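You operate a simulated robot arm through the tools that you are given. There is no shell and no other tool. Be economical: measure what you need, move in short steps, check, and stop when the job is done.

You are at the controls of a simulated robot arm. One attempt, no reset.

Task
Screw the hose coupling tight onto the pump's top port.
Fine: clamp and lock the pump first and leave it so.

The check looks at the end state, three seconds after you hand in, the way a careful person would. Anything else that was tipped, shoved, dropped, spilled or broken makes it a failure.

Robot
A 7-joint arm with a two-finger parallel gripper, fixed in place. Base frame: the origin is at the foot of the arm, x ahead of it, y to its left, z up. Lengths are in mm, angles in rad, forces in N, time in s.
With the tool pointing down near the work surface it reaches from about 120 to 660 mm from the base axis. Its first joint turns from -1.152 to 1.152 rad. Payload 2.4 kg.
The tool frame sits at the grasp point between the pads (the TCP): z along the fingers, y along the line on which they close. The tips reach 30 mm beyond it. Largest opening 94 mm; finger width 28, thickness 10; the body of the gripper, 50 by 96 mm, starts 55 mm behind the TCP.
Orientation is that of the tool frame in the base frame, as a unit quaternion [w, x, y, z]. With the fingers straight down and closing along the base's y, the tool's x points along the base's -x, its y along +y and its z along -z.

Tools
- The arm moves only by the tool apply_moves. Its argument "motion" is a list that holds one entry, the list of rows, each a list of 7 numbers: the shift along the tool's x, y, z in mm, then the turn, a rotation vector about the tool's x, y, z in rad, then the finger opening in mm, from 0 to 94. In form: [[[tx, ty, tz, rx, ry, rz, fingers], ...]]. A call has 1 to 10 rows; each row shifts and turns the commanded pose from where the row before left it, along the tool's axes as they then stand. Rows are played at 5 a second. More than 50 mm and 0.15 rad between two rows, or a gripper value outside its range, and nothing of the call is played. A pose out of reach is approached as far as the arm can. The call stops where the force on the tool passes 90 N (or 10 N more than at its start, if that is more) or the arm is blocked; 0.2 s more then pass. The fingers move at their own pace (about 153 mm/s each) and stop on an object; they squeeze with about 23 N. The grip force told is the motor's: it shows also when the fingers shut on nothing. Time passes only in rows, and 0.2 s behind the last, so rows that do not move let the fingers close. The reply holds the time, the measured pose of the TCP, the force on the tool along the base axes, the opening and the grip force, in the units named above and with some noise, with the torque about the TCP (base axes, N m) and any sound that the robot's microphone picked up, and new pictures: "views" is both (left out), scene, wrist or none.
- Cameras (640 x 400 px; columns grow to the right, rows downward): "scene" is fixed at [37.7, 490.1, 1443.4]; the picture's right is [-0.60, -0.80, 0.00], its down [-0.53, 0.40, -0.74] and it looks along [0.59, -0.45, -0.67] (base axes); focal length 309 px, centre (320, 200). "wrist" rides on the gripper at [76, 14, -102] in the tool frame; the picture's right is [-0.18, 0.98, 0.00], its down [-0.75, -0.14, -0.64] and it looks along [-0.63, -0.12, 0.77] (tool axes); focal length 243 px, centre (320, 200). There is no depth. A picture from a camera that has moved, and an enlarged one, comes with that camera's place and axes in the base frame and with its lens. The place of the scene camera against the robot may be out by one fixed shift of up to 18 mm in any direction.
- enlarge(camera, box): a new picture of the part [left, top, right, bottom] of that camera's present view, enlarged. The clock stands still meanwhile.
- finish_job(): hands the job in; it is judged then, once.

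Work in short steps. Places have to be worked out from the pictures, the camera data and where the tool is seen: move nearer, look again, correct. Check each grasp and each placing, and mend what went wrong. You have 120 turns and 200 pictures in all, those below and enlarged ones among them. Open the gripper and draw the arm clear of the work before you hand the job in, unless the task says otherwise; then end with one line.

The tools are called after ">>>" by a JSON object that holds its "op" and its "data". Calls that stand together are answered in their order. apply_moves: Moves the arm, as the interface text tells. Its arguments: {"type":"object","properties":{"motion":{"type":"array"},"views":{"type":"string","enum":["both","scene","wrist","none"]}},"required":["motion"]} The other tools are called the same way: enlarge (camera, box) takes an enlarged picture of a part of a camera's view; finish_job () hands the job in.

At the start:

```text
t: 0.0
eef_pos: [398.0, 124.2, 1143.1]
orientation: [0.0, 0.0, 1.0, 0.001]
force: [0.1, 0.2, 0.3]
wrist_torque: [-0.01, -0.02, 0.0]
grip_width: 94.0
grip_force: 0.0
```

scene: 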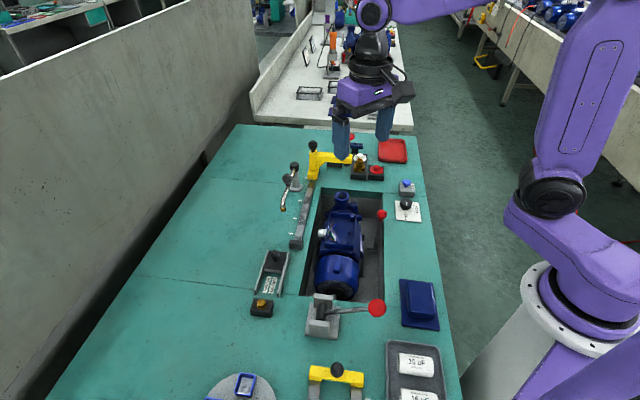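
wrist: 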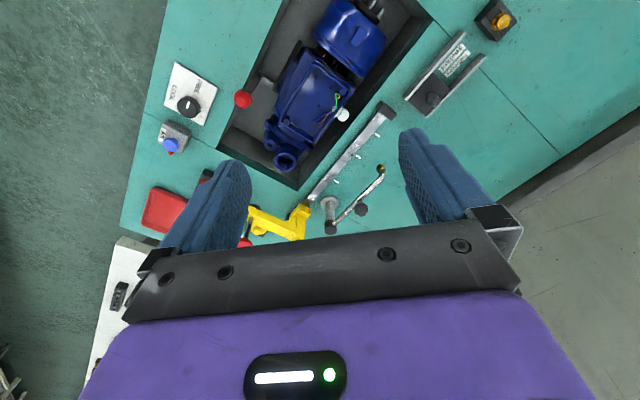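

I start by looking closely at the workbench to identify the pump, clamp, lock and hose coupling.

>>> {"op": "enlarge", "data": {"camera": "scene", "box": [240, 120, 440, 245]}}

>>> {"op": "enlarge", "data": {"camera": "scene", "box": [200, 240, 460, 400]}}

>>> {"op": "enlarge", "data": {"camera": "wrist", "box": [120, 0, 520, 250]}}

```text
3.20 times, centred on (340, 182) of scene
camera zoom: at [37.7, 490.1, 1443.4], right [-0.6, -0.8, 0.0], down [-0.53, 0.4, -0.74], along [0.59, -0.45, -0.67], focal length 989 px, centre (256, 256)
```

zoom: 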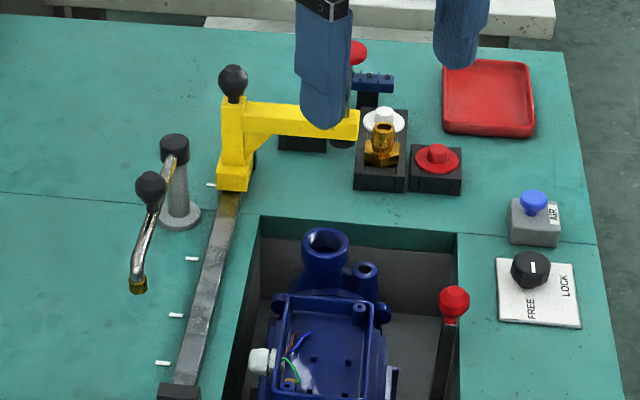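

```text
2.46 times, centred on (330, 320) of scene
camera zoom: at [37.7, 490.1, 1443.4], right [-0.6, -0.8, 0.0], down [-0.53, 0.4, -0.74], along [0.59, -0.45, -0.67], focal length 761 px, centre (295, -95)
```

zoom: 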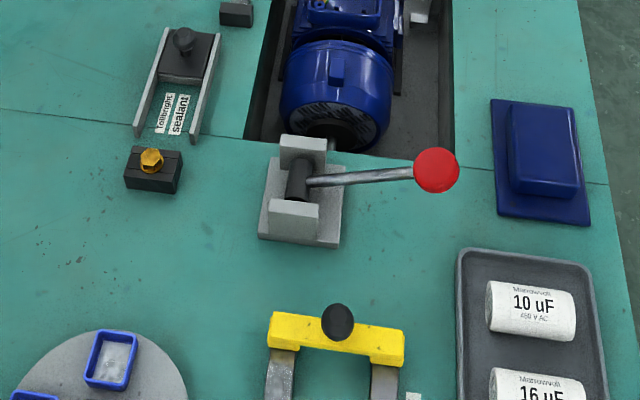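

```text
1.60 times, centred on (320, 125) of wrist
camera zoom: at [321.8, 139.9, 1244.8], right [0.18, 0.98, 0.0], down [0.75, -0.14, 0.64], along [0.63, -0.12, -0.77], focal length 388 px, centre (320, 320)
```

zoom: 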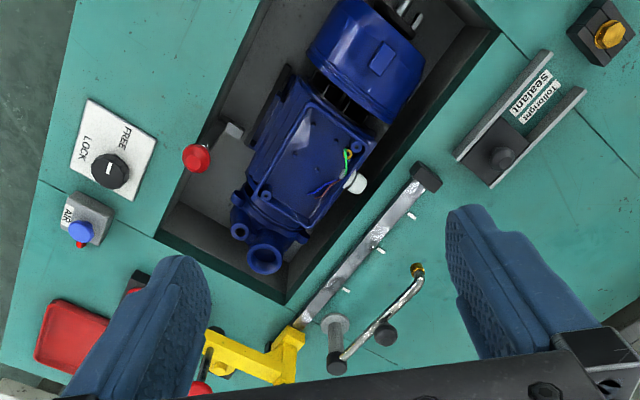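

The bench holds a pump in a pit, lever(s), a LOCK/FREE knob, an AIR button, and a brass coupling on a stand. I move down and towards the right for a nearer wrist view.

>>> {"op": "apply_moves", "data": {"motion": [[[-16, -36, 28, 0, 0, 0, 94], [-16, -36, 28, 0, 0, 0, 94], [-16, -36, 28, 0, 0, 0, 94], [-16, -36, 28, 0, 0, 0, 94], [-16, -36, 28, 0, 0, 0, 94], [0, 0, 0, 0, 0, 0, 94]]]}}

```text
t: 1.4
eef_pos: [476.0, -54.2, 1002.4]
orientation: [0.001, -0.001, 1.0, -0.001]
force: [0.2, 0.1, -1.1]
wrist_torque: [0.0, -0.03, 0.0]
grip_width: 94.1
grip_force: 0.2
camera wrist: at [400.5, -40.6, 1104.7], right [0.18, 0.98, 0.0], down [0.75, -0.14, 0.64], along [0.63, -0.12, -0.77], focal length 243 px, centre (320, 200)
```

scene: 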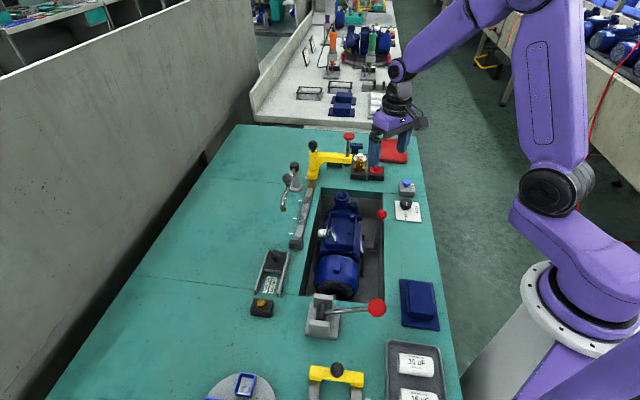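
wrist: 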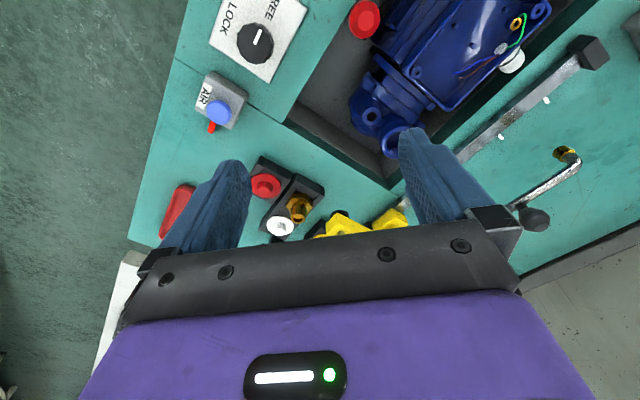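

The gripper hides the coupling area in this view; I shift the arm forward and right so that region falls in the upper half of the wrist view.

>>> {"op": "apply_moves", "data": {"motion": [[[-35, -26, 0, 0, 0, 0, 94], [-35, -26, 0, 0, 0, 0, 94], [-35, -26, 0, 0, 0, 0, 94], [0, 0, 0, 0, 0, 0, 94]]], "views": "wrist"}}

```text
t: 2.4
eef_pos: [581.4, -132.4, 1003.0]
orientation: [0.001, 0.0, 1.0, 0.001]
force: [-0.3, 0.1, 0.1]
wrist_torque: [0.0, 0.01, -0.03]
grip_width: 94.1
grip_force: 0.0
camera wrist: at [505.7, -118.8, 1104.7], right [0.18, 0.98, 0.0], down [0.75, -0.14, 0.64], along [0.63, -0.12, -0.77], focal length 243 px, centre (320, 200)
```

wrist: 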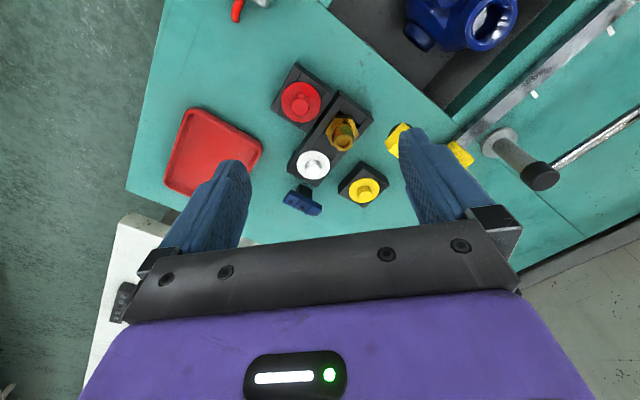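

>>> {"op": "enlarge", "data": {"camera": "wrist", "box": [240, 40, 440, 240]}}

>>> {"op": "enlarge", "data": {"camera": "wrist", "box": [380, 0, 640, 200]}}

>>> {"op": "enlarge", "data": {"camera": "scene", "box": [270, 120, 400, 220]}}

```text
2.00 times, centred on (340, 140) of wrist
camera zoom: at [505.7, -118.8, 1104.7], right [0.18, 0.98, 0.0], down [0.75, -0.14, 0.64], along [0.63, -0.12, -0.77], focal length 485 px, centre (280, 320)
```

zoom: 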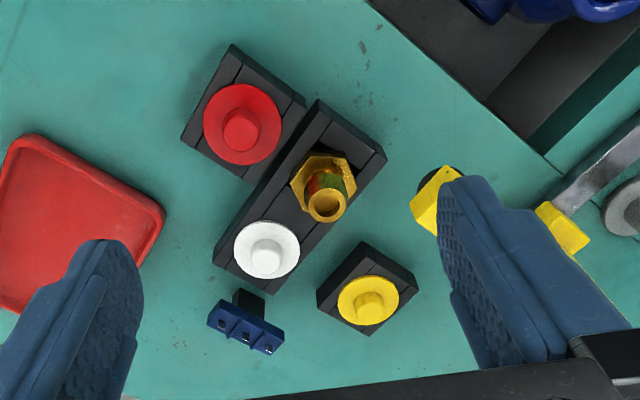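

```text
2.00 times, centred on (510, 100) of wrist
camera zoom: at [505.7, -118.8, 1104.7], right [0.18, 0.98, 0.0], down [0.75, -0.14, 0.64], along [0.63, -0.12, -0.77], focal length 485 px, centre (-60, 400)
```

zoom: 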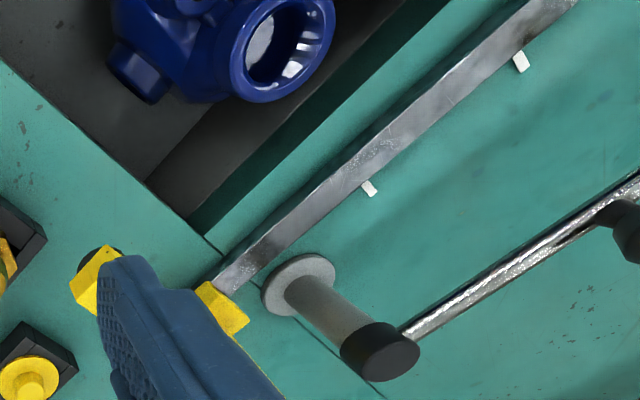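

```text
4.00 times, centred on (335, 170) of scene
camera zoom: at [37.7, 490.1, 1443.4], right [-0.6, -0.8, 0.0], down [-0.53, 0.4, -0.74], along [0.59, -0.45, -0.67], focal length 1236 px, centre (260, 320)
```

zoom: 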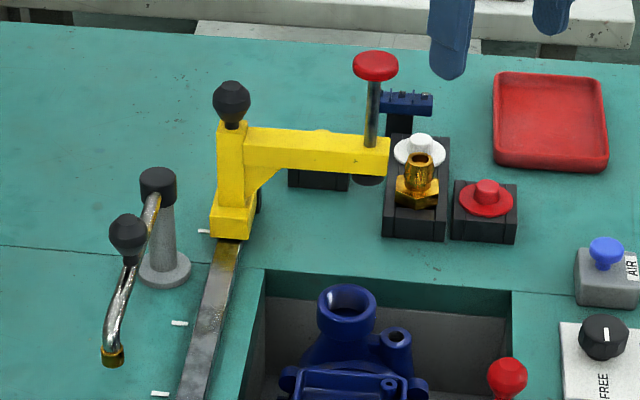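

The brass hex coupling sits in a black stand beside a white cap; the yellow arm on the rail carries a red-topped plunger. Next I look at the pump ports from nearer.

>>> {"op": "apply_moves", "data": {"motion": [[[7, 38, 14, 0, 0, 0, 94], [7, 38, 14, 0, 0, 0, 94], [7, 38, 14, 0, 0, 0, 94], [7, 28, 10, 0, 0, 0, 94], [0, 0, 0, 0, 0, 0, 94]]], "views": "wrist"}}

```text
t: 3.6
eef_pos: [554.6, 9.7, 951.4]
orientation: [0.001, 0.0, 1.0, 0.0]
force: [-0.9, -0.3, -0.4]
wrist_torque: [-0.01, -0.01, -0.01]
grip_width: 94.0
grip_force: 0.1
camera wrist: at [478.0, 24.5, 1052.6], right [0.18, 0.98, 0.0], down [0.75, -0.14, 0.64], along [0.63, -0.12, -0.77], focal length 243 px, centre (320, 200)
```

wrist: 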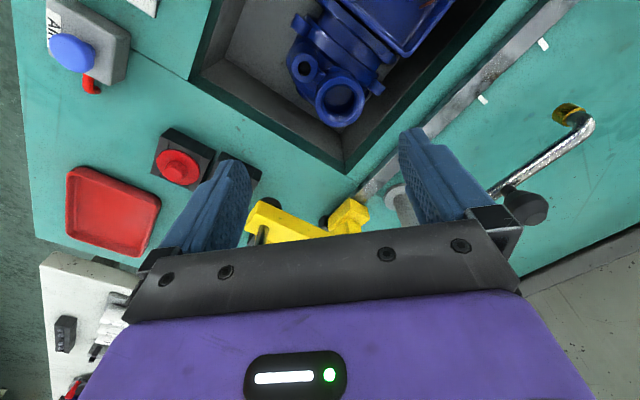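

>>> {"op": "enlarge", "data": {"camera": "wrist", "box": [200, 0, 450, 160]}}

>>> {"op": "enlarge", "data": {"camera": "scene", "box": [300, 180, 420, 310]}}

```text
2.50 times, centred on (325, 80) of wrist
camera zoom: at [478.0, 24.5, 1052.6], right [0.18, 0.98, 0.0], down [0.75, -0.14, 0.64], along [0.63, -0.12, -0.77], focal length 606 px, centre (308, 500)
```

zoom: 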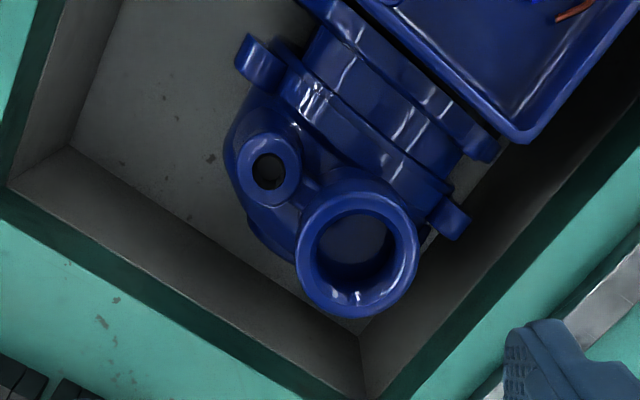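

```text
3.08 times, centred on (360, 245) of scene
camera zoom: at [37.7, 490.1, 1443.4], right [-0.6, -0.8, 0.0], down [-0.53, 0.4, -0.74], along [0.59, -0.45, -0.67], focal length 951 px, centre (197, 62)
```

zoom: 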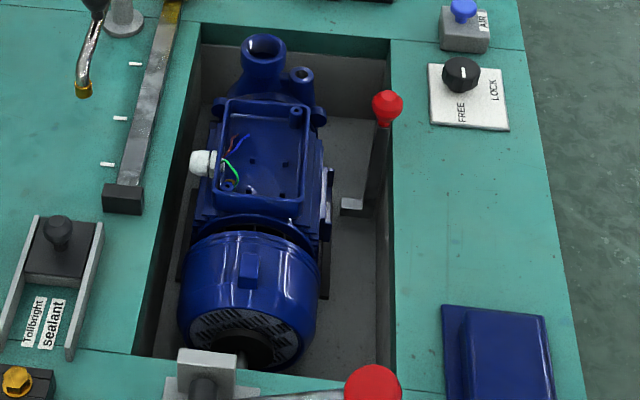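

Two ports: a large upright one and a small priming port; the large one suits the coupling. Now I look at the pit lever, LOCK knob and AIR button.

>>> {"op": "apply_moves", "data": {"motion": [[[31, -25, 0, 0, 0, 0, 94], [31, -25, 0, 0, 0, 0, 94], [31, -25, 0, 0, 0, 0, 94], [31, -25, 0, 0, 0, 0, 94], [0, 0, 0, 0, 0, 0, 94]]], "views": "wrist"}}

>>> {"op": "enlarge", "data": {"camera": "wrist", "box": [120, 0, 470, 220]}}

```text
t: 4.8
eef_pos: [430.5, -90.2, 950.7]
orientation: [0.0, 0.0, 1.0, 0.001]
force: [1.0, -0.4, -1.2]
wrist_torque: [0.0, 0.0, -0.01]
grip_width: 94.1
grip_force: 0.0
camera wrist: at [355.2, -76.3, 1052.2], right [0.18, 0.98, 0.0], down [0.75, -0.14, 0.64], along [0.63, -0.12, -0.77], focal length 243 px, centre (320, 200)
```

wrist: 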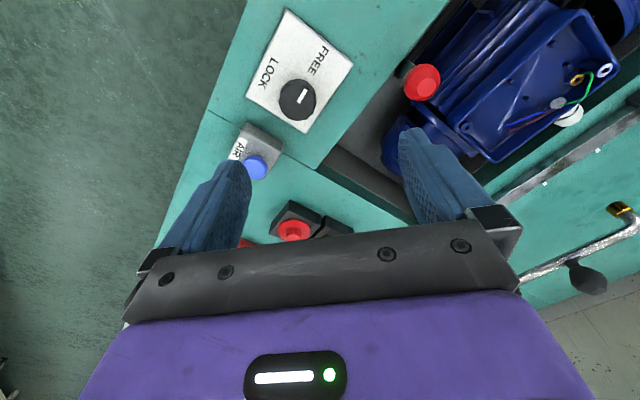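

```text
1.82 times, centred on (295, 110) of wrist
camera zoom: at [355.2, -76.3, 1052.2], right [0.18, 0.98, 0.0], down [0.75, -0.14, 0.64], along [0.63, -0.12, -0.77], focal length 441 px, centre (366, 364)
```

zoom: 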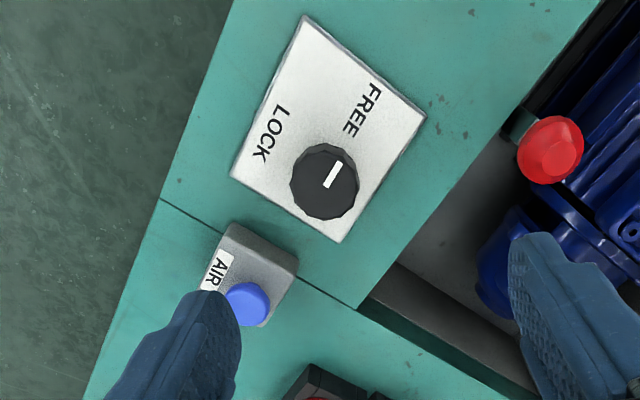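

The knob points to FREE; lever ball sits near (422,-6,836). I zoom on the lever and near-end cam block to understand their mechanisms.

>>> {"op": "enlarge", "data": {"camera": "scene", "box": [355, 200, 405, 280]}}

>>> {"op": "enlarge", "data": {"camera": "wrist", "box": [360, 0, 520, 160]}}

>>> {"op": "enlarge", "data": {"camera": "scene", "box": [295, 280, 395, 350]}}

```text
5.00 times, centred on (380, 240) of scene
camera zoom: at [37.7, 490.1, 1443.4], right [-0.6, -0.8, 0.0], down [-0.53, 0.4, -0.74], along [0.59, -0.45, -0.67], focal length 1545 px, centre (20, 0)
```

zoom: 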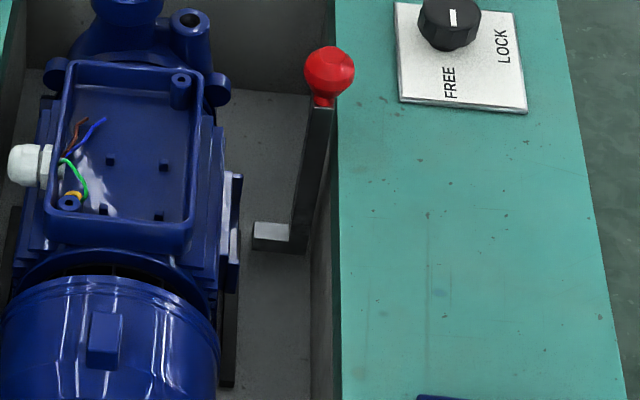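

```text
2.50 times, centred on (440, 80) of wrist
camera zoom: at [355.2, -76.3, 1052.2], right [0.18, 0.98, 0.0], down [0.75, -0.14, 0.64], along [0.63, -0.12, -0.77], focal length 606 px, centre (20, 500)
```

zoom: 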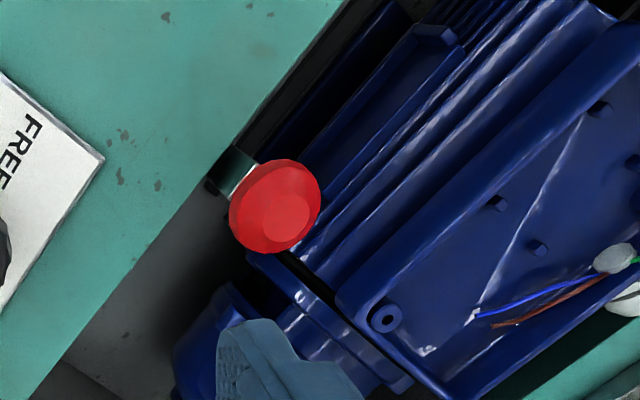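

```text
5.71 times, centred on (345, 315) of scene
camera zoom: at [37.7, 490.1, 1443.4], right [-0.6, -0.8, 0.0], down [-0.53, 0.4, -0.74], along [0.59, -0.45, -0.67], focal length 1766 px, centre (177, -457)
```

zoom: 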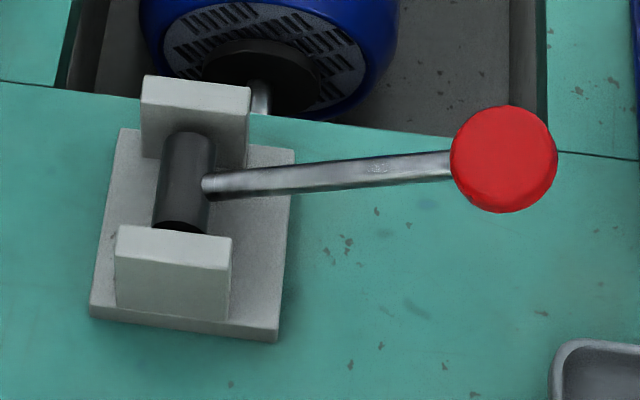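

The bench runs at about -45° to the base axes. I tilt the tool to see the pit lever obliquely.

>>> {"op": "apply_moves", "data": {"motion": [[[40, 20, 18, 0, 0, 0, 94], [40, 20, 18, 0, 0, 0, 94], [0, 0, 0, 0, -0.15, 0, 94], [0, 0, 0, 0, -0.15, 0, 94], [0, 0, 0, 0, -0.15, 0, 94], [0, 0, 0, 0, -0.15, 0, 94], [0, 0, 0, 0, 0, 0, 94]]], "views": "wrist"}}

>>> {"op": "enlarge", "data": {"camera": "wrist", "box": [200, 0, 520, 200]}}

```text
t: 6.4
eef_pos: [356.6, -64.6, 912.9]
orientation: [0.126, 0.0, 0.992, -0.022]
force: [0.1, -0.5, -0.4]
wrist_torque: [0.03, 0.03, 0.04]
grip_width: 94.1
grip_force: 0.0
out of reach, approached as far as the arm can: row 3, 4, 5, 6
camera wrist: at [257.3, -46.5, 992.3], right [0.19, 0.98, 0.0], down [0.57, -0.11, 0.82], along [0.8, -0.15, -0.58], focal length 243 px, centre (320, 200)
```

wrist: 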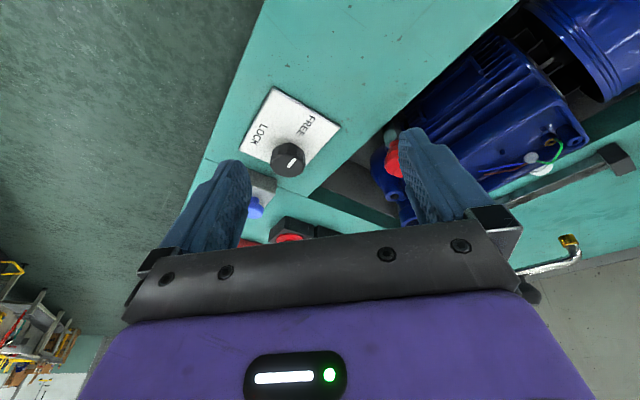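

```text
2.00 times, centred on (360, 100) of wrist
camera zoom: at [257.3, -46.5, 992.3], right [0.19, 0.98, 0.0], down [0.57, -0.11, 0.82], along [0.8, -0.15, -0.58], focal length 485 px, centre (240, 400)
```

zoom: 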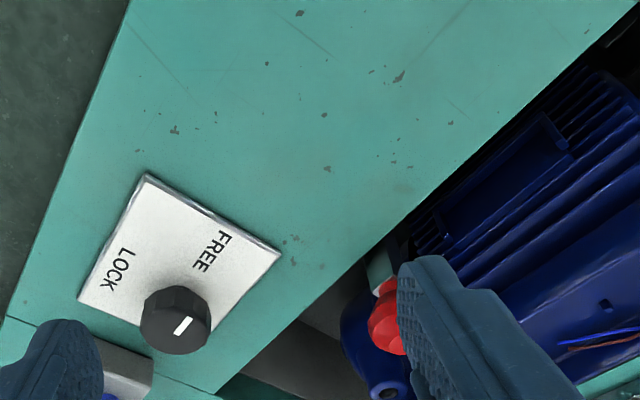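

Tilting is limited here. I undo the tilt and check the orientation, then look at the near-end lever block.

>>> {"op": "apply_moves", "data": {"motion": [[[0, 0, 0, 0, 0.15, 0, 94], [0, 0, 0, 0, 0.1, 0, 94], [0, 0, 0, 0, 0, 0, 94]]], "views": "none"}}

```text
t: 7.2
eef_pos: [362.7, -71.2, 912.9]
orientation: [0.042, 0.003, 0.998, -0.037]
force: [0.7, 0.3, -0.1]
wrist_torque: [0.0, 0.01, -0.05]
grip_width: 93.7
grip_force: 0.0
out of reach, approached as far as the arm can: row 2
```

Readings show some residual tilt; I add a bit more back-turn and observe.

>>> {"op": "apply_moves", "data": {"motion": [[[0, 0, 20, 0, 0.08, 0, 94], [0, 0, -20, 0, 0, 0, 94], [0, 0, 0, 0, 0, 0, 94]]], "views": "none"}}

```text
t: 8.0
eef_pos: [364.5, -72.1, 914.2]
orientation: [0.002, 0.006, 0.999, -0.037]
force: [0.5, 0.8, 0.5]
wrist_torque: [-0.02, 0.02, 0.0]
grip_width: 94.1
grip_force: 0.0
```

Fix the small roll, then go over the near-end lever block.

>>> {"op": "apply_moves", "data": {"motion": [[[0, 0, -20, -0.074, 0, -0.012, 94], [13.5, 40, -4, 0, 0, 0, 94], [13.5, 40, -4, 0, 0, 0, 94], [13.5, 40, -4, 0, 0, 0, 94], [13.5, 40, -4, 0, 0, 0, 94], [13.5, 40, -4, 0, 0, 0, 94], [13.5, 40, -4, 0, 0, 0, 94], [13.5, 40, -4, 0, 0, 0, 94], [13.5, 40, -4, 0, 0, 0, 94], [0, 0, 0, 0, 0, 0, 94]]], "views": "wrist"}}

>>> {"op": "enlarge", "data": {"camera": "wrist", "box": [200, 0, 520, 200]}}

```text
t: 10.2
eef_pos: [256.8, 249.3, 965.2]
orientation: [0.003, -0.002, 1.0, 0.002]
force: [-0.2, 0.7, -0.5]
wrist_torque: [-0.01, -0.01, 0.03]
grip_width: 94.1
grip_force: 0.1
camera wrist: at [179.1, 263.6, 1066.9], right [0.18, 0.98, 0.0], down [0.75, -0.14, 0.65], along [0.64, -0.12, -0.76], focal length 243 px, centre (320, 200)
```

wrist: 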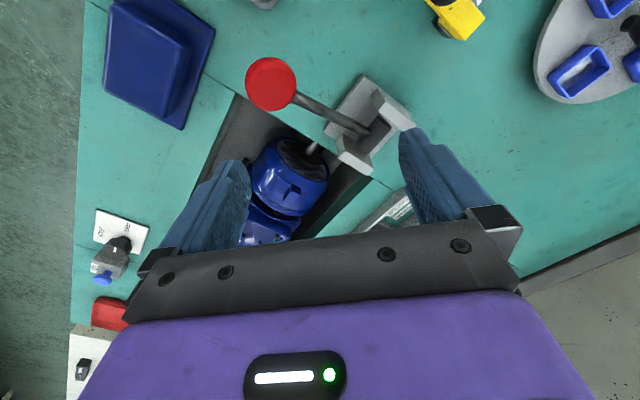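

```text
2.00 times, centred on (360, 100) of wrist
camera zoom: at [179.1, 263.6, 1066.9], right [0.18, 0.98, 0.0], down [0.75, -0.14, 0.65], along [0.64, -0.12, -0.76], focal length 485 px, centre (240, 400)
```

zoom: 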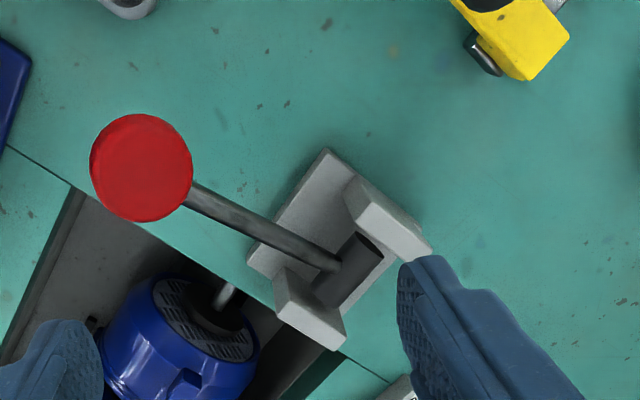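

The big-ball lever's block isn't touching the pump, while the pit lever has a tab facing the pump's foot. I go above the pit with the tool tilted back to see the lever's foot.

>>> {"op": "apply_moves", "data": {"motion": [[[-31.4, -31.6, 5, 0, 0, 0, 94], [-31.4, -31.6, 5, 0, 0, 0, 94], [-31.4, -31.6, 5, 0, 0, 0, 94], [-31.4, -31.6, 5, 0, 0.0, 0, 94], [-31.4, -31.6, 5, 0, 0, 0, 94], [-31.4, -31.6, 5, 0, 0.125, 0, 94], [-31.4, -31.6, 5, 0, 0.125, 0, 94], [-31.4, -31.6, 5, 0, 0.125, 0, 94], [0, 0, 0, 0, 0.125, 0, 94], [0, 0, 0, 0, 0, 0, 94]]], "views": "wrist"}}

>>> {"op": "enlarge", "data": {"camera": "wrist", "box": [160, 0, 480, 200]}}

```text
t: 12.4
eef_pos: [504.5, -4.0, 914.7]
orientation: [-0.245, -0.001, 0.97, 0.0]
force: [0.3, -0.3, 0.0]
wrist_torque: [0.04, 0.02, 0.01]
grip_width: 94.0
grip_force: 0.1
camera wrist: at [486.2, 11.1, 1041.0], right [0.16, 0.98, -0.09], down [0.97, -0.14, 0.21], along [0.19, -0.12, -0.97], focal length 243 px, centre (320, 200)
```

wrist: 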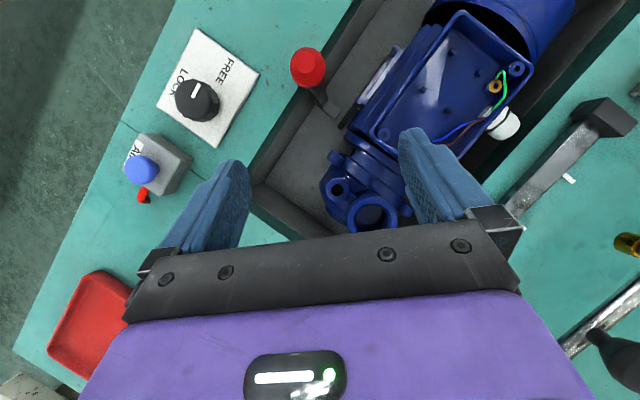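

```text
2.00 times, centred on (320, 100) of wrist
camera zoom: at [486.2, 11.1, 1041.0], right [0.16, 0.98, -0.09], down [0.97, -0.14, 0.21], along [0.19, -0.12, -0.97], focal length 485 px, centre (320, 400)
```

zoom: 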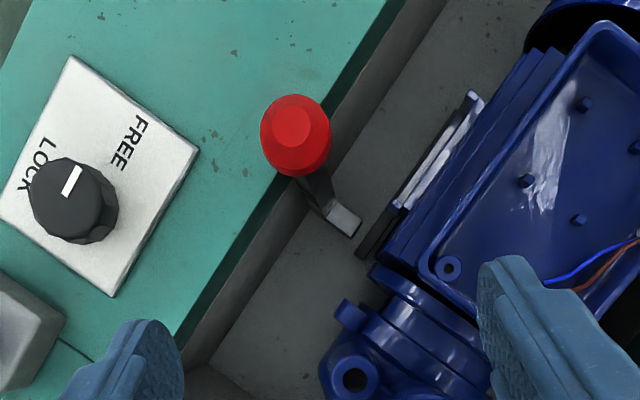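

Good view: lever's tab points to the pump's base rail with a gap. I zoom in further on it.

>>> {"op": "enlarge", "data": {"camera": "wrist", "box": [270, 30, 370, 130]}}

>>> {"op": "enlarge", "data": {"camera": "wrist", "box": [110, 20, 270, 220]}}

```text
4.00 times, centred on (320, 80) of wrist
camera zoom: at [486.2, 11.1, 1041.0], right [0.16, 0.98, -0.09], down [0.97, -0.14, 0.21], along [0.19, -0.12, -0.97], focal length 970 px, centre (320, 680)
```

zoom: 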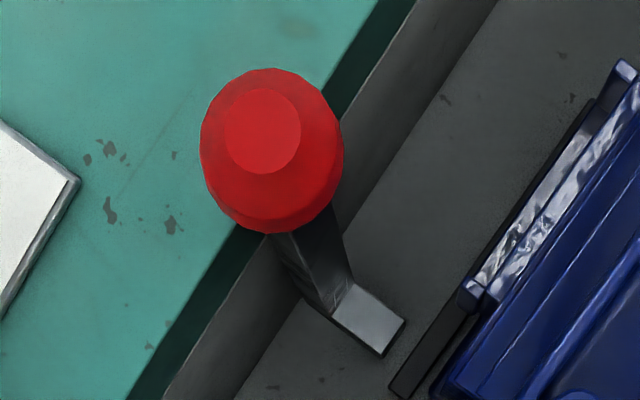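

```text
2.00 times, centred on (190, 120) of wrist
camera zoom: at [486.2, 11.1, 1041.0], right [0.16, 0.98, -0.09], down [0.97, -0.14, 0.21], along [0.19, -0.12, -0.97], focal length 485 px, centre (580, 360)
```

zoom: 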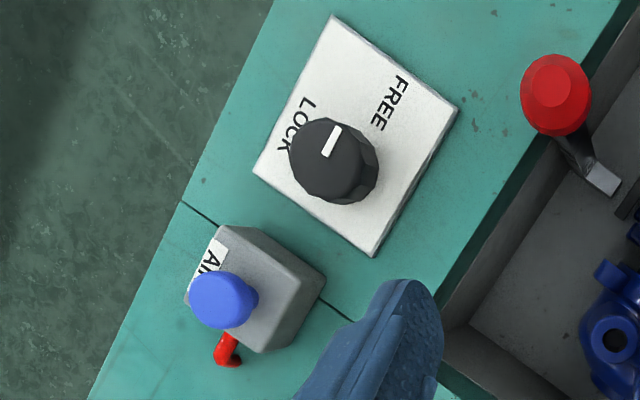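

The pit walls run at exactly 45°; ball centre ≈ (419,-7,836). I undo the tilt, yaw 45° so the fingers close across the pit, and rise a little for checking.

>>> {"op": "apply_moves", "data": {"motion": [[[0, 0, -20, 0, -0.125, 0, 70], [0, 0, 0, 0, -0.125, 0, 70], [0, 0, 0, 0, -0.125, 0, 70], [0, 0, 0, 0, -0.12, 0, 70], [0, 0, 0, 0, 0, 0.15, 70], [0, 0, 0, 0, 0, 0.15, 70], [0, 0, 0, 0, 0, 0.15, 70], [0, 0, 0, 0, 0, 0.15, 70], [0, 0, 0, 0, 0, 0.15, 70], [0, 0, 0, 0, 0, 0.035, 70]]], "views": "none"}}

```text
t: 14.6
eef_pos: [513.7, -3.2, 933.1]
orientation: [0.0, 0.383, 0.924, 0.001]
force: [0.1, -0.1, 1.4]
wrist_torque: [0.0, 0.03, 0.04]
grip_width: 70.1
grip_force: 0.1
```

Now position over the ball.

>>> {"op": "apply_moves", "data": {"motion": [[[32, -35, 0, 0, 0, 0, 60], [32, -35, 0, 0, 0, 0, 60], [0, 0, 0, 0, 0, 0, 60]]]}}

```text
t: 15.4
eef_pos: [418.4, -8.1, 930.3]
orientation: [0.001, 0.382, 0.924, 0.001]
force: [0.4, 0.5, 0.1]
wrist_torque: [0.02, 0.0, 0.0]
grip_width: 60.2
grip_force: 0.0
camera wrist: at [374.3, 56.0, 1033.0], right [0.82, 0.57, 0.0], down [0.43, -0.63, 0.64], along [0.36, -0.53, -0.77], focal length 243 px, centre (320, 200)
```

scene: 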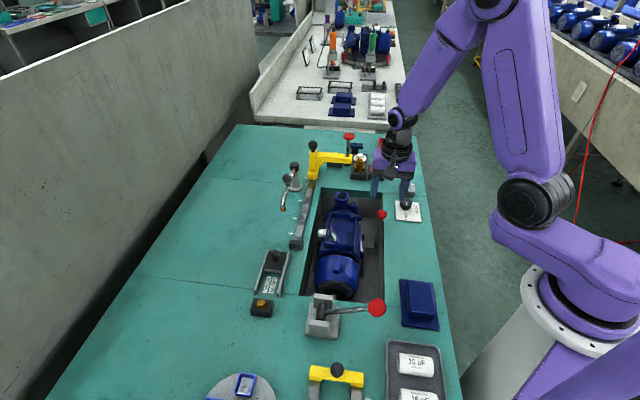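
wrist: 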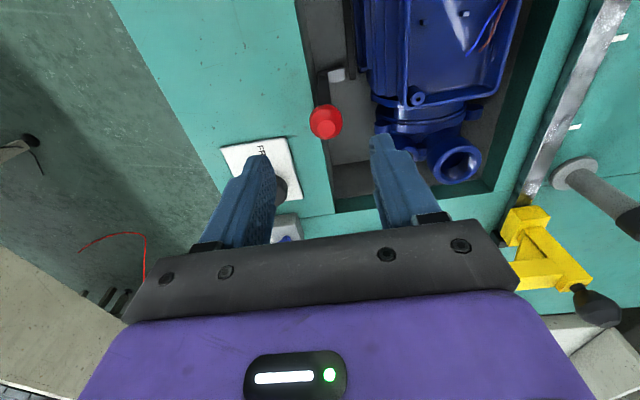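

Ball is centred between the fingers. Lower to TCP z≈846 so tips pass the ball's centre.

>>> {"op": "apply_moves", "data": {"motion": [[[0, 2, 42, 0, 0, 0, 60], [0, 0, 42, 0, 0, 0, 60], [0, 0, 0, 0, 0, 0, 60]]], "views": "wrist"}}

```text
t: 16.2
eef_pos: [419.8, -6.1, 847.3]
orientation: [0.0, 0.382, 0.924, 0.001]
force: [-0.1, 0.0, 0.0]
wrist_torque: [0.03, -0.01, -0.02]
grip_width: 60.0
grip_force: 0.2
camera wrist: at [376.3, 57.4, 949.3], right [0.82, 0.57, 0.0], down [0.43, -0.63, 0.64], along [0.36, -0.53, -0.77], focal length 243 px, centre (320, 200)
```

wrist: 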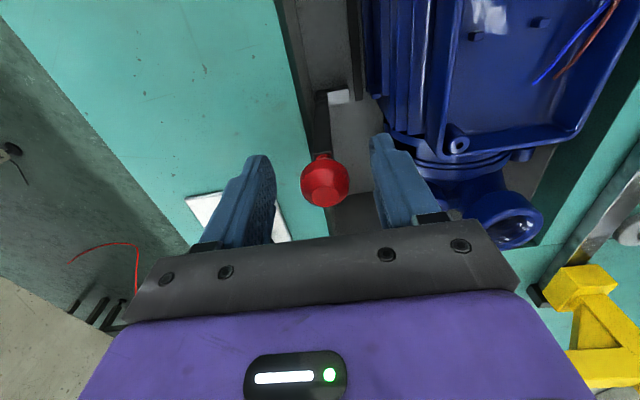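

Ball is between the fingers; close on it.

>>> {"op": "apply_moves", "data": {"motion": [[[0, 0, 3, 0, 0, 0, 20], [0, 0, 0, 0, 0, 0, 20], [0, 0, 0, 0, 0, 0, 20]]], "views": "none"}}

```text
t: 17.0
eef_pos: [421.6, -4.9, 846.3]
orientation: [0.004, 0.38, 0.925, 0.001]
force: [9.5, 16.3, 29.4]
wrist_torque: [-0.24, 0.16, 0.02]
grip_width: 27.7
grip_force: 45.0
```

Gripped (27.7 mm). Push gently inwards (towards pump).

>>> {"op": "apply_moves", "data": {"motion": [[[0, 3, 0, 0, 0, 0, 20], [0, 3, 0, 0, 0, 0, 20], [0, 3, 0, 0, 0, 0, 20]]], "views": "wrist"}}

```text
t: 17.8
eef_pos: [425.8, -0.8, 844.8]
orientation: [-0.001, 0.383, 0.924, 0.0]
force: [5.6, -7.9, 16.6]
wrist_torque: [0.27, 0.95, -0.17]
grip_width: 27.8
grip_force: 45.3
camera wrist: at [382.7, 63.1, 947.1], right [0.83, 0.56, 0.0], down [0.43, -0.63, 0.64], along [0.36, -0.53, -0.77], focal length 243 px, centre (320, 200)
```

wrist: 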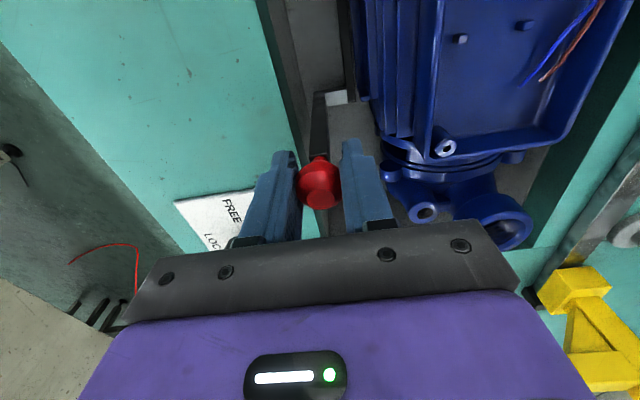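

It moves with low resistance. Continue inward.

>>> {"op": "apply_moves", "data": {"motion": [[[0, 4, 0, 0, 0, 0, 20], [0, 4, 0, 0, 0, 0, 20], [0, 4, 0, 0, 0, 0, 20], [0, 4, 0, 0, 0, 0, 20]]], "views": "wrist"}}

```text
t: 18.8
eef_pos: [438.5, 12.0, 846.2]
orientation: [0.0, 0.382, 0.924, 0.001]
force: [12.7, -12.4, -7.3]
wrist_torque: [-0.09, 0.58, -0.02]
grip_width: 27.8
grip_force: 44.9
camera wrist: at [394.2, 75.0, 947.0], right [0.82, 0.57, 0.0], down [0.43, -0.63, 0.64], along [0.36, -0.53, -0.77], focal length 243 px, centre (320, 200)
```

wrist: 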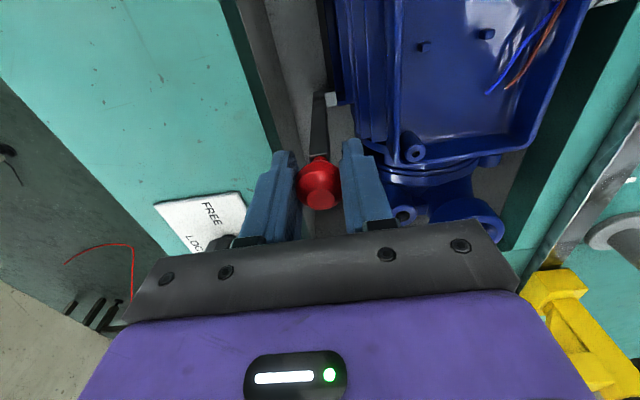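

The lever is following and its tab nears the pump base. Continue in small steps, relaxing the sideways load slightly.

>>> {"op": "apply_moves", "data": {"motion": [[[-2, 4, 0, 0, 0, 0, 20], [-1, 4, 0, 0, 0, 0, 20], [0, 3, 0, 0, 0, 0, 20]]], "views": "wrist"}}

>>> {"op": "enlarge", "data": {"camera": "wrist", "box": [250, 40, 430, 220]}}

```text
t: 19.6
eef_pos: [443.6, 16.5, 845.1]
orientation: [-0.006, 0.382, 0.924, -0.001]
force: [-19.0, -11.2, 12.9]
wrist_torque: [-0.23, -0.74, 0.11]
grip_width: 27.8
grip_force: 45.6
camera wrist: at [400.8, 80.3, 947.5], right [0.82, 0.57, -0.01], down [0.44, -0.63, 0.64], along [0.36, -0.53, -0.77], focal length 243 px, centre (320, 200)
```

wrist: 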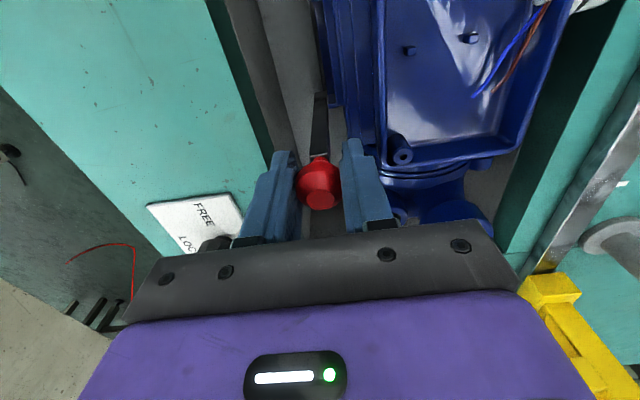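

```text
2.22 times, centred on (340, 130) of wrist
camera zoom: at [400.8, 80.3, 947.5], right [0.82, 0.57, -0.01], down [0.44, -0.63, 0.64], along [0.36, -0.53, -0.77], focal length 539 px, centre (276, 356)
```

zoom: 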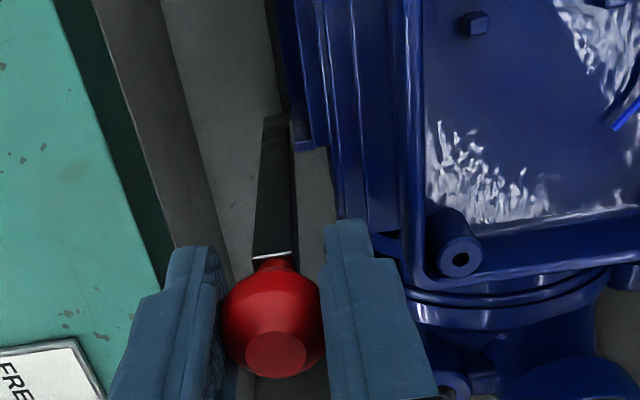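

Resistance is rising (~21 N): tab has met the pump foot. I press slightly more to confirm it's tight.

>>> {"op": "apply_moves", "data": {"motion": [[[0, 3, 0, 0, 0, 0, 20], [0, 3, 0, 0, 0, 0, 20], [0, 0, 0, 0, 0, 0, 20]]], "views": "none"}}

```text
t: 20.4
eef_pos: [443.3, 15.9, 843.8]
orientation: [-0.009, 0.387, 0.922, -0.004]
force: [-39.6, -43.5, 13.4]
wrist_torque: [-0.49, -0.9, 0.04]
grip_width: 27.9
grip_force: 45.1
```

It's at the stop (58 N, no motion). Ease off to neutral and open; check whether the lever stays.

>>> {"op": "apply_moves", "data": {"motion": [[[0, -4, 0, 0, 0, 0, 20], [0, -3, 0, 0, 0, 0, 20], [0, 0, 0, 0, 0, 0, 60], [0, 0, 0, 0, 0, 0, 60], [0, 0, -45, 0, 0, 0, 60], [0, 0, -45, 0, 0, 0, 60], [0, 0, 0, 0, 0, 0, 60]]]}}

>>> {"op": "enlarge", "data": {"camera": "wrist", "box": [200, 20, 440, 190]}}

```text
t: 22.0
eef_pos: [446.7, 16.0, 937.3]
orientation: [0.0, 0.381, 0.924, 0.001]
force: [-0.9, -1.2, -0.2]
wrist_torque: [0.03, -0.01, 0.01]
grip_width: 60.0
grip_force: 0.0
camera wrist: at [402.4, 80.3, 1037.5], right [0.82, 0.57, 0.0], down [0.43, -0.63, 0.64], along [0.37, -0.53, -0.77], focal length 243 px, centre (320, 200)
```

scene: 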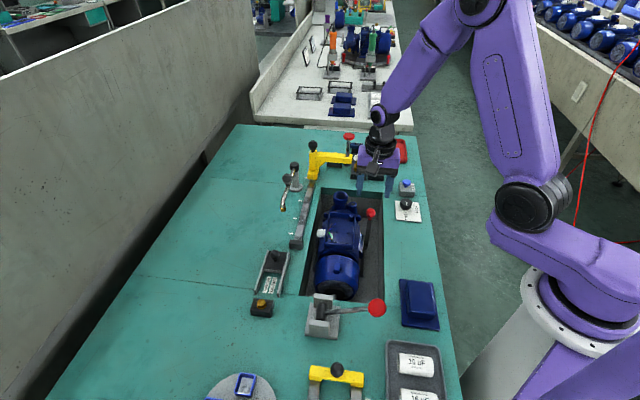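
wrist: 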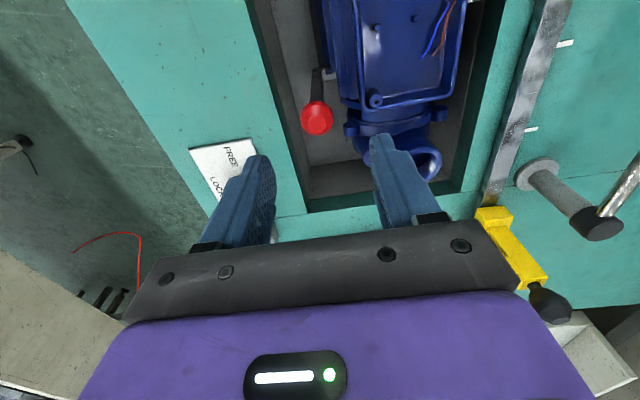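

```text
2.35 times, centred on (320, 105) of wrist
camera zoom: at [402.4, 80.3, 1037.5], right [0.82, 0.57, 0.0], down [0.43, -0.63, 0.64], along [0.37, -0.53, -0.77], focal length 571 px, centre (320, 424)
```

zoom: 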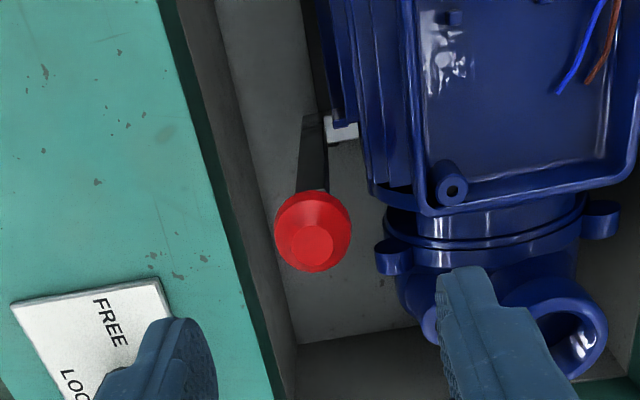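

The slide clamp stayed in, tab against the pump foot. Now move over the LOCK knob at ~(422,-113).

>>> {"op": "apply_moves", "data": {"motion": [[[-24.5, -36.3, 0, 0, 0, 0, 60], [-24.5, -36.3, 0, 0, 0, 0, 60], [-24.5, -36.3, 0, 0, 0, 0, 60], [0, 0, 30, 0, 0, 0, 60], [0, 0, 0, 0, 0, 0, 60]]], "views": "wrist"}}

```text
t: 23.2
eef_pos: [422.0, -113.3, 905.2]
orientation: [0.0, 0.382, 0.924, 0.001]
force: [-0.2, -0.8, 0.0]
wrist_torque: [0.01, 0.02, 0.01]
grip_width: 59.7
grip_force: 0.1
camera wrist: at [378.0, -48.3, 1007.6], right [0.82, 0.57, 0.0], down [0.43, -0.63, 0.64], along [0.36, -0.53, -0.77], focal length 243 px, centre (320, 200)
```

wrist: 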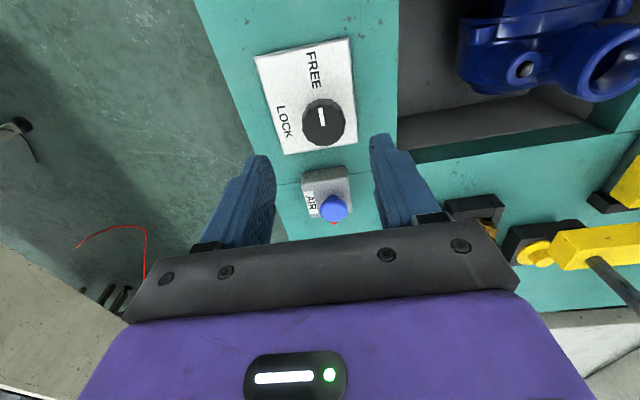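

Knob is centred; pointer at FREE, LOCK is 90° counter-clockwise. Descend to grasp.

>>> {"op": "apply_moves", "data": {"motion": [[[-0.5, 3.2, 40, 0, 0, 0, 60], [0, 0, 36, 0, 0, 0, 60], [0, 0, 0, 0, 0, 0, 60]]], "views": "wrist"}}

```text
t: 24.1
eef_pos: [426.0, -108.3, 833.4]
orientation: [-0.001, 0.382, 0.924, 0.001]
force: [-5.8, 2.9, 18.1]
wrist_torque: [-0.46, 0.48, -0.15]
grip_width: 61.2
grip_force: 0.9
stopped in row 3: the force on the tool passed its limit at 92 N (the readings are from after the stop); the commanded pose is now the measured one
camera wrist: at [380.9, -45.6, 935.0], right [0.82, 0.57, 0.0], down [0.43, -0.63, 0.64], along [0.36, -0.53, -0.77], focal length 243 px, centre (320, 200)
```

wrist: 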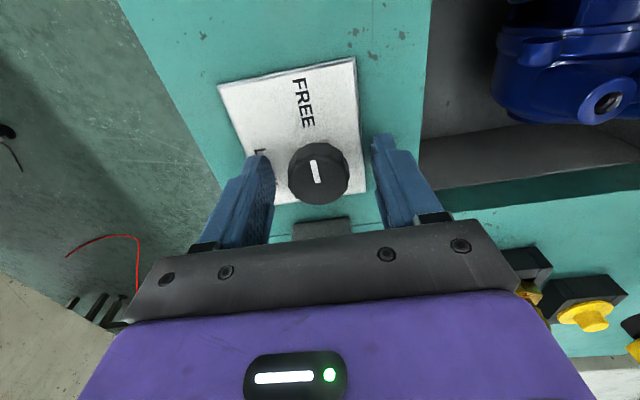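

The tips touched the plate (surface ≈ z 800). Raise 4 mm, recentre and close on the knob.

>>> {"op": "apply_moves", "data": {"motion": [[[2, -2.5, -4, 0, 0, 0, 60], [0, 0, 0, 0, 0, 0, 15], [0, 0, 0, 0, 0, 0, 15], [0, 0, 0, 0, 0, 0, 15]]], "views": "wrist"}}

```text
t: 25.1
eef_pos: [423.7, -110.0, 836.1]
orientation: [0.002, 0.381, 0.925, 0.0]
force: [9.4, 8.4, -15.8]
wrist_torque: [-0.06, -0.63, 0.08]
grip_width: 33.3
grip_force: 45.3
camera wrist: at [379.0, -45.6, 938.1], right [0.82, 0.57, 0.0], down [0.43, -0.63, 0.64], along [0.37, -0.53, -0.77], focal length 243 px, centre (320, 200)
```

wrist: 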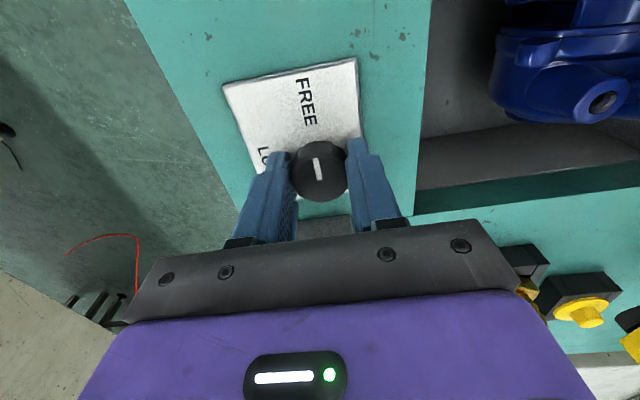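

Gripped at 33 mm. Turn 90° counter-clockwise (seen from above).

>>> {"op": "apply_moves", "data": {"motion": [[[0, 0, 0, 0, 0, -0.14, 15], [0, 0, 0, 0, 0, -0.14, 15], [0, 0, 0, 0, 0, -0.14, 15], [0, 0, 0, 0, 0, -0.14, 15], [0, 0, 0, 0, 0, -0.14, 15], [0, 0, 0, 0, 0, -0.14, 15], [0, 0, 0, 0, 0, -0.14, 15], [0, 0, 0, 0, 0, -0.14, 15], [0, 0, 0, 0, 0, -0.14, 15], [0, 0, 0, 0, 0, -0.14, 15]]], "views": "wrist"}}

```text
t: 27.3
eef_pos: [423.2, -111.8, 837.9]
orientation: [0.002, -0.303, 0.953, 0.0]
force: [12.0, -4.9, -3.5]
wrist_torque: [-0.2, -0.18, -0.02]
grip_width: 33.7
grip_force: 45.0
camera wrist: at [352.3, -143.4, 938.0], right [-0.42, 0.91, 0.0], down [0.69, 0.32, 0.65], along [0.59, 0.27, -0.76], focal length 243 px, centre (320, 200)
```

wrist: 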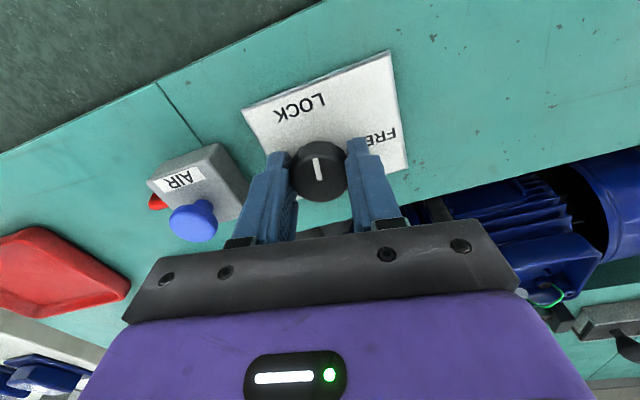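

Pointer almost at LOCK; turn the remaining bit plus slightly, watching torque.

>>> {"op": "apply_moves", "data": {"motion": [[[0, 0, 0, 0, 0, -0.09, 15], [0, 0, 0, 0, 0, -0.09, 15], [0, 0, 0, 0, 0, 0, 15]]], "views": "wrist"}}

>>> {"op": "enlarge", "data": {"camera": "wrist", "box": [220, 60, 420, 220]}}

```text
t: 28.1
eef_pos: [422.3, -111.4, 836.4]
orientation: [0.002, -0.386, 0.922, -0.002]
force: [9.6, -16.6, 1.3]
wrist_torque: [-0.41, -0.21, -0.24]
grip_width: 33.6
grip_force: 45.3
camera wrist: at [359.3, -155.5, 938.0], right [-0.57, 0.82, 0.0], down [0.63, 0.44, 0.65], along [0.53, 0.37, -0.76], focal length 243 px, centre (320, 200)
```

wrist: 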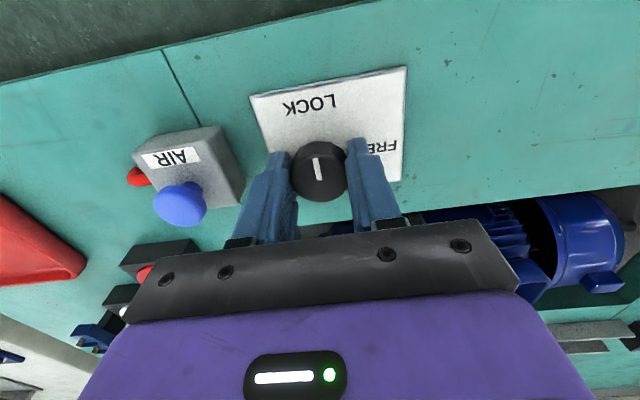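

```text
2.50 times, centred on (320, 140) of wrist
camera zoom: at [359.3, -155.5, 938.0], right [-0.57, 0.82, 0.0], down [0.63, 0.44, 0.65], along [0.53, 0.37, -0.76], focal length 606 px, centre (320, 350)
```

zoom: 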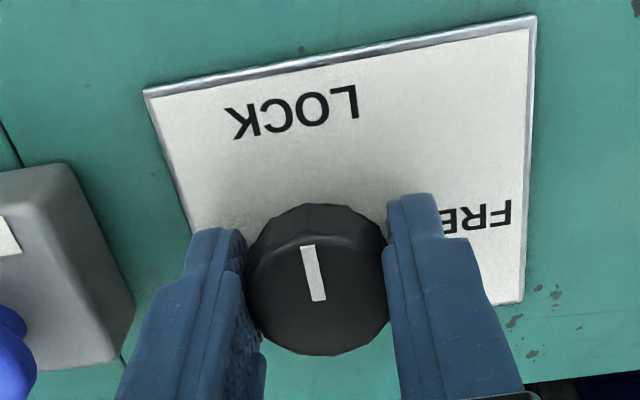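

Pointer now at LOCK. Try a tad further to confirm the stop, then release and rise.

>>> {"op": "apply_moves", "data": {"motion": [[[0, 0, 0, 0, 0, -0.08, 15], [0, 0, 0, 0, 0, 0, 15]]], "views": "none"}}

```text
t: 28.7
eef_pos: [422.7, -112.5, 836.4]
orientation: [0.002, -0.424, 0.905, -0.001]
force: [8.3, -21.1, 7.8]
wrist_torque: [-0.42, -0.29, -0.42]
grip_width: 33.3
grip_force: 45.3
```

Torque rises: the knob is at its stop. Release and lift.

>>> {"op": "apply_moves", "data": {"motion": [[[0, 0, 0, 0, 0, 0, 60], [0, 0, 0, 0, 0, 0, 60], [0, 0, -45, 0, 0, 0, 60], [0, 0, -45, 0, 0, 0, 60], [0, 0, 0, 0, 0, 0, 60]]], "views": "wrist"}}

>>> {"op": "enlarge", "data": {"camera": "wrist", "box": [240, 20, 560, 220]}}

```text
t: 29.9
eef_pos: [421.3, -109.5, 927.4]
orientation: [0.001, -0.424, 0.906, 0.001]
force: [0.2, -0.6, 0.6]
wrist_torque: [0.01, 0.03, 0.01]
grip_width: 59.9
grip_force: 0.1
camera wrist: at [361.7, -158.7, 1029.1], right [-0.64, 0.77, 0.0], down [0.59, 0.49, 0.64], along [0.49, 0.41, -0.77], focal length 243 px, centre (320, 200)
```

wrist: 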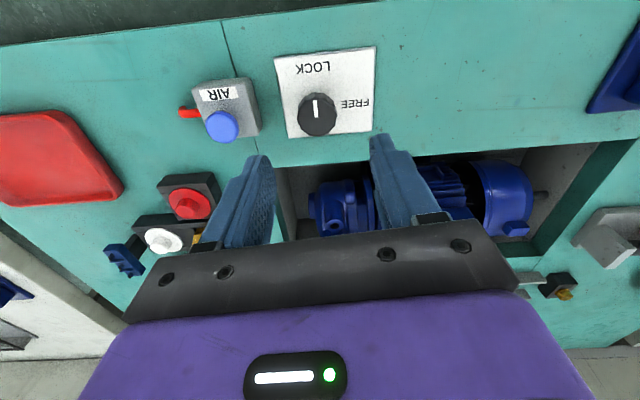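

```text
2.00 times, centred on (400, 120) of wrist
camera zoom: at [361.7, -158.7, 1029.1], right [-0.64, 0.77, 0.0], down [0.59, 0.49, 0.64], along [0.49, 0.41, -0.77], focal length 485 px, centre (160, 360)
```

zoom: 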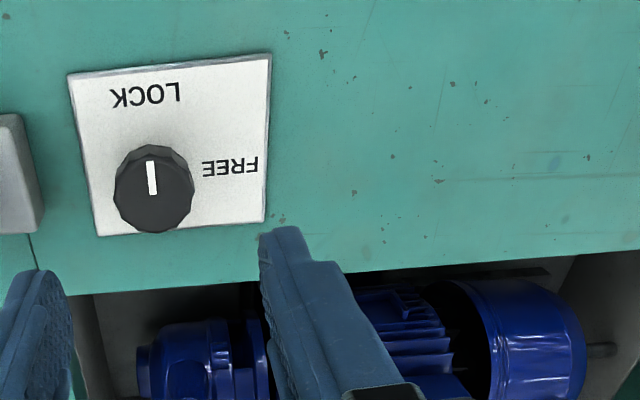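

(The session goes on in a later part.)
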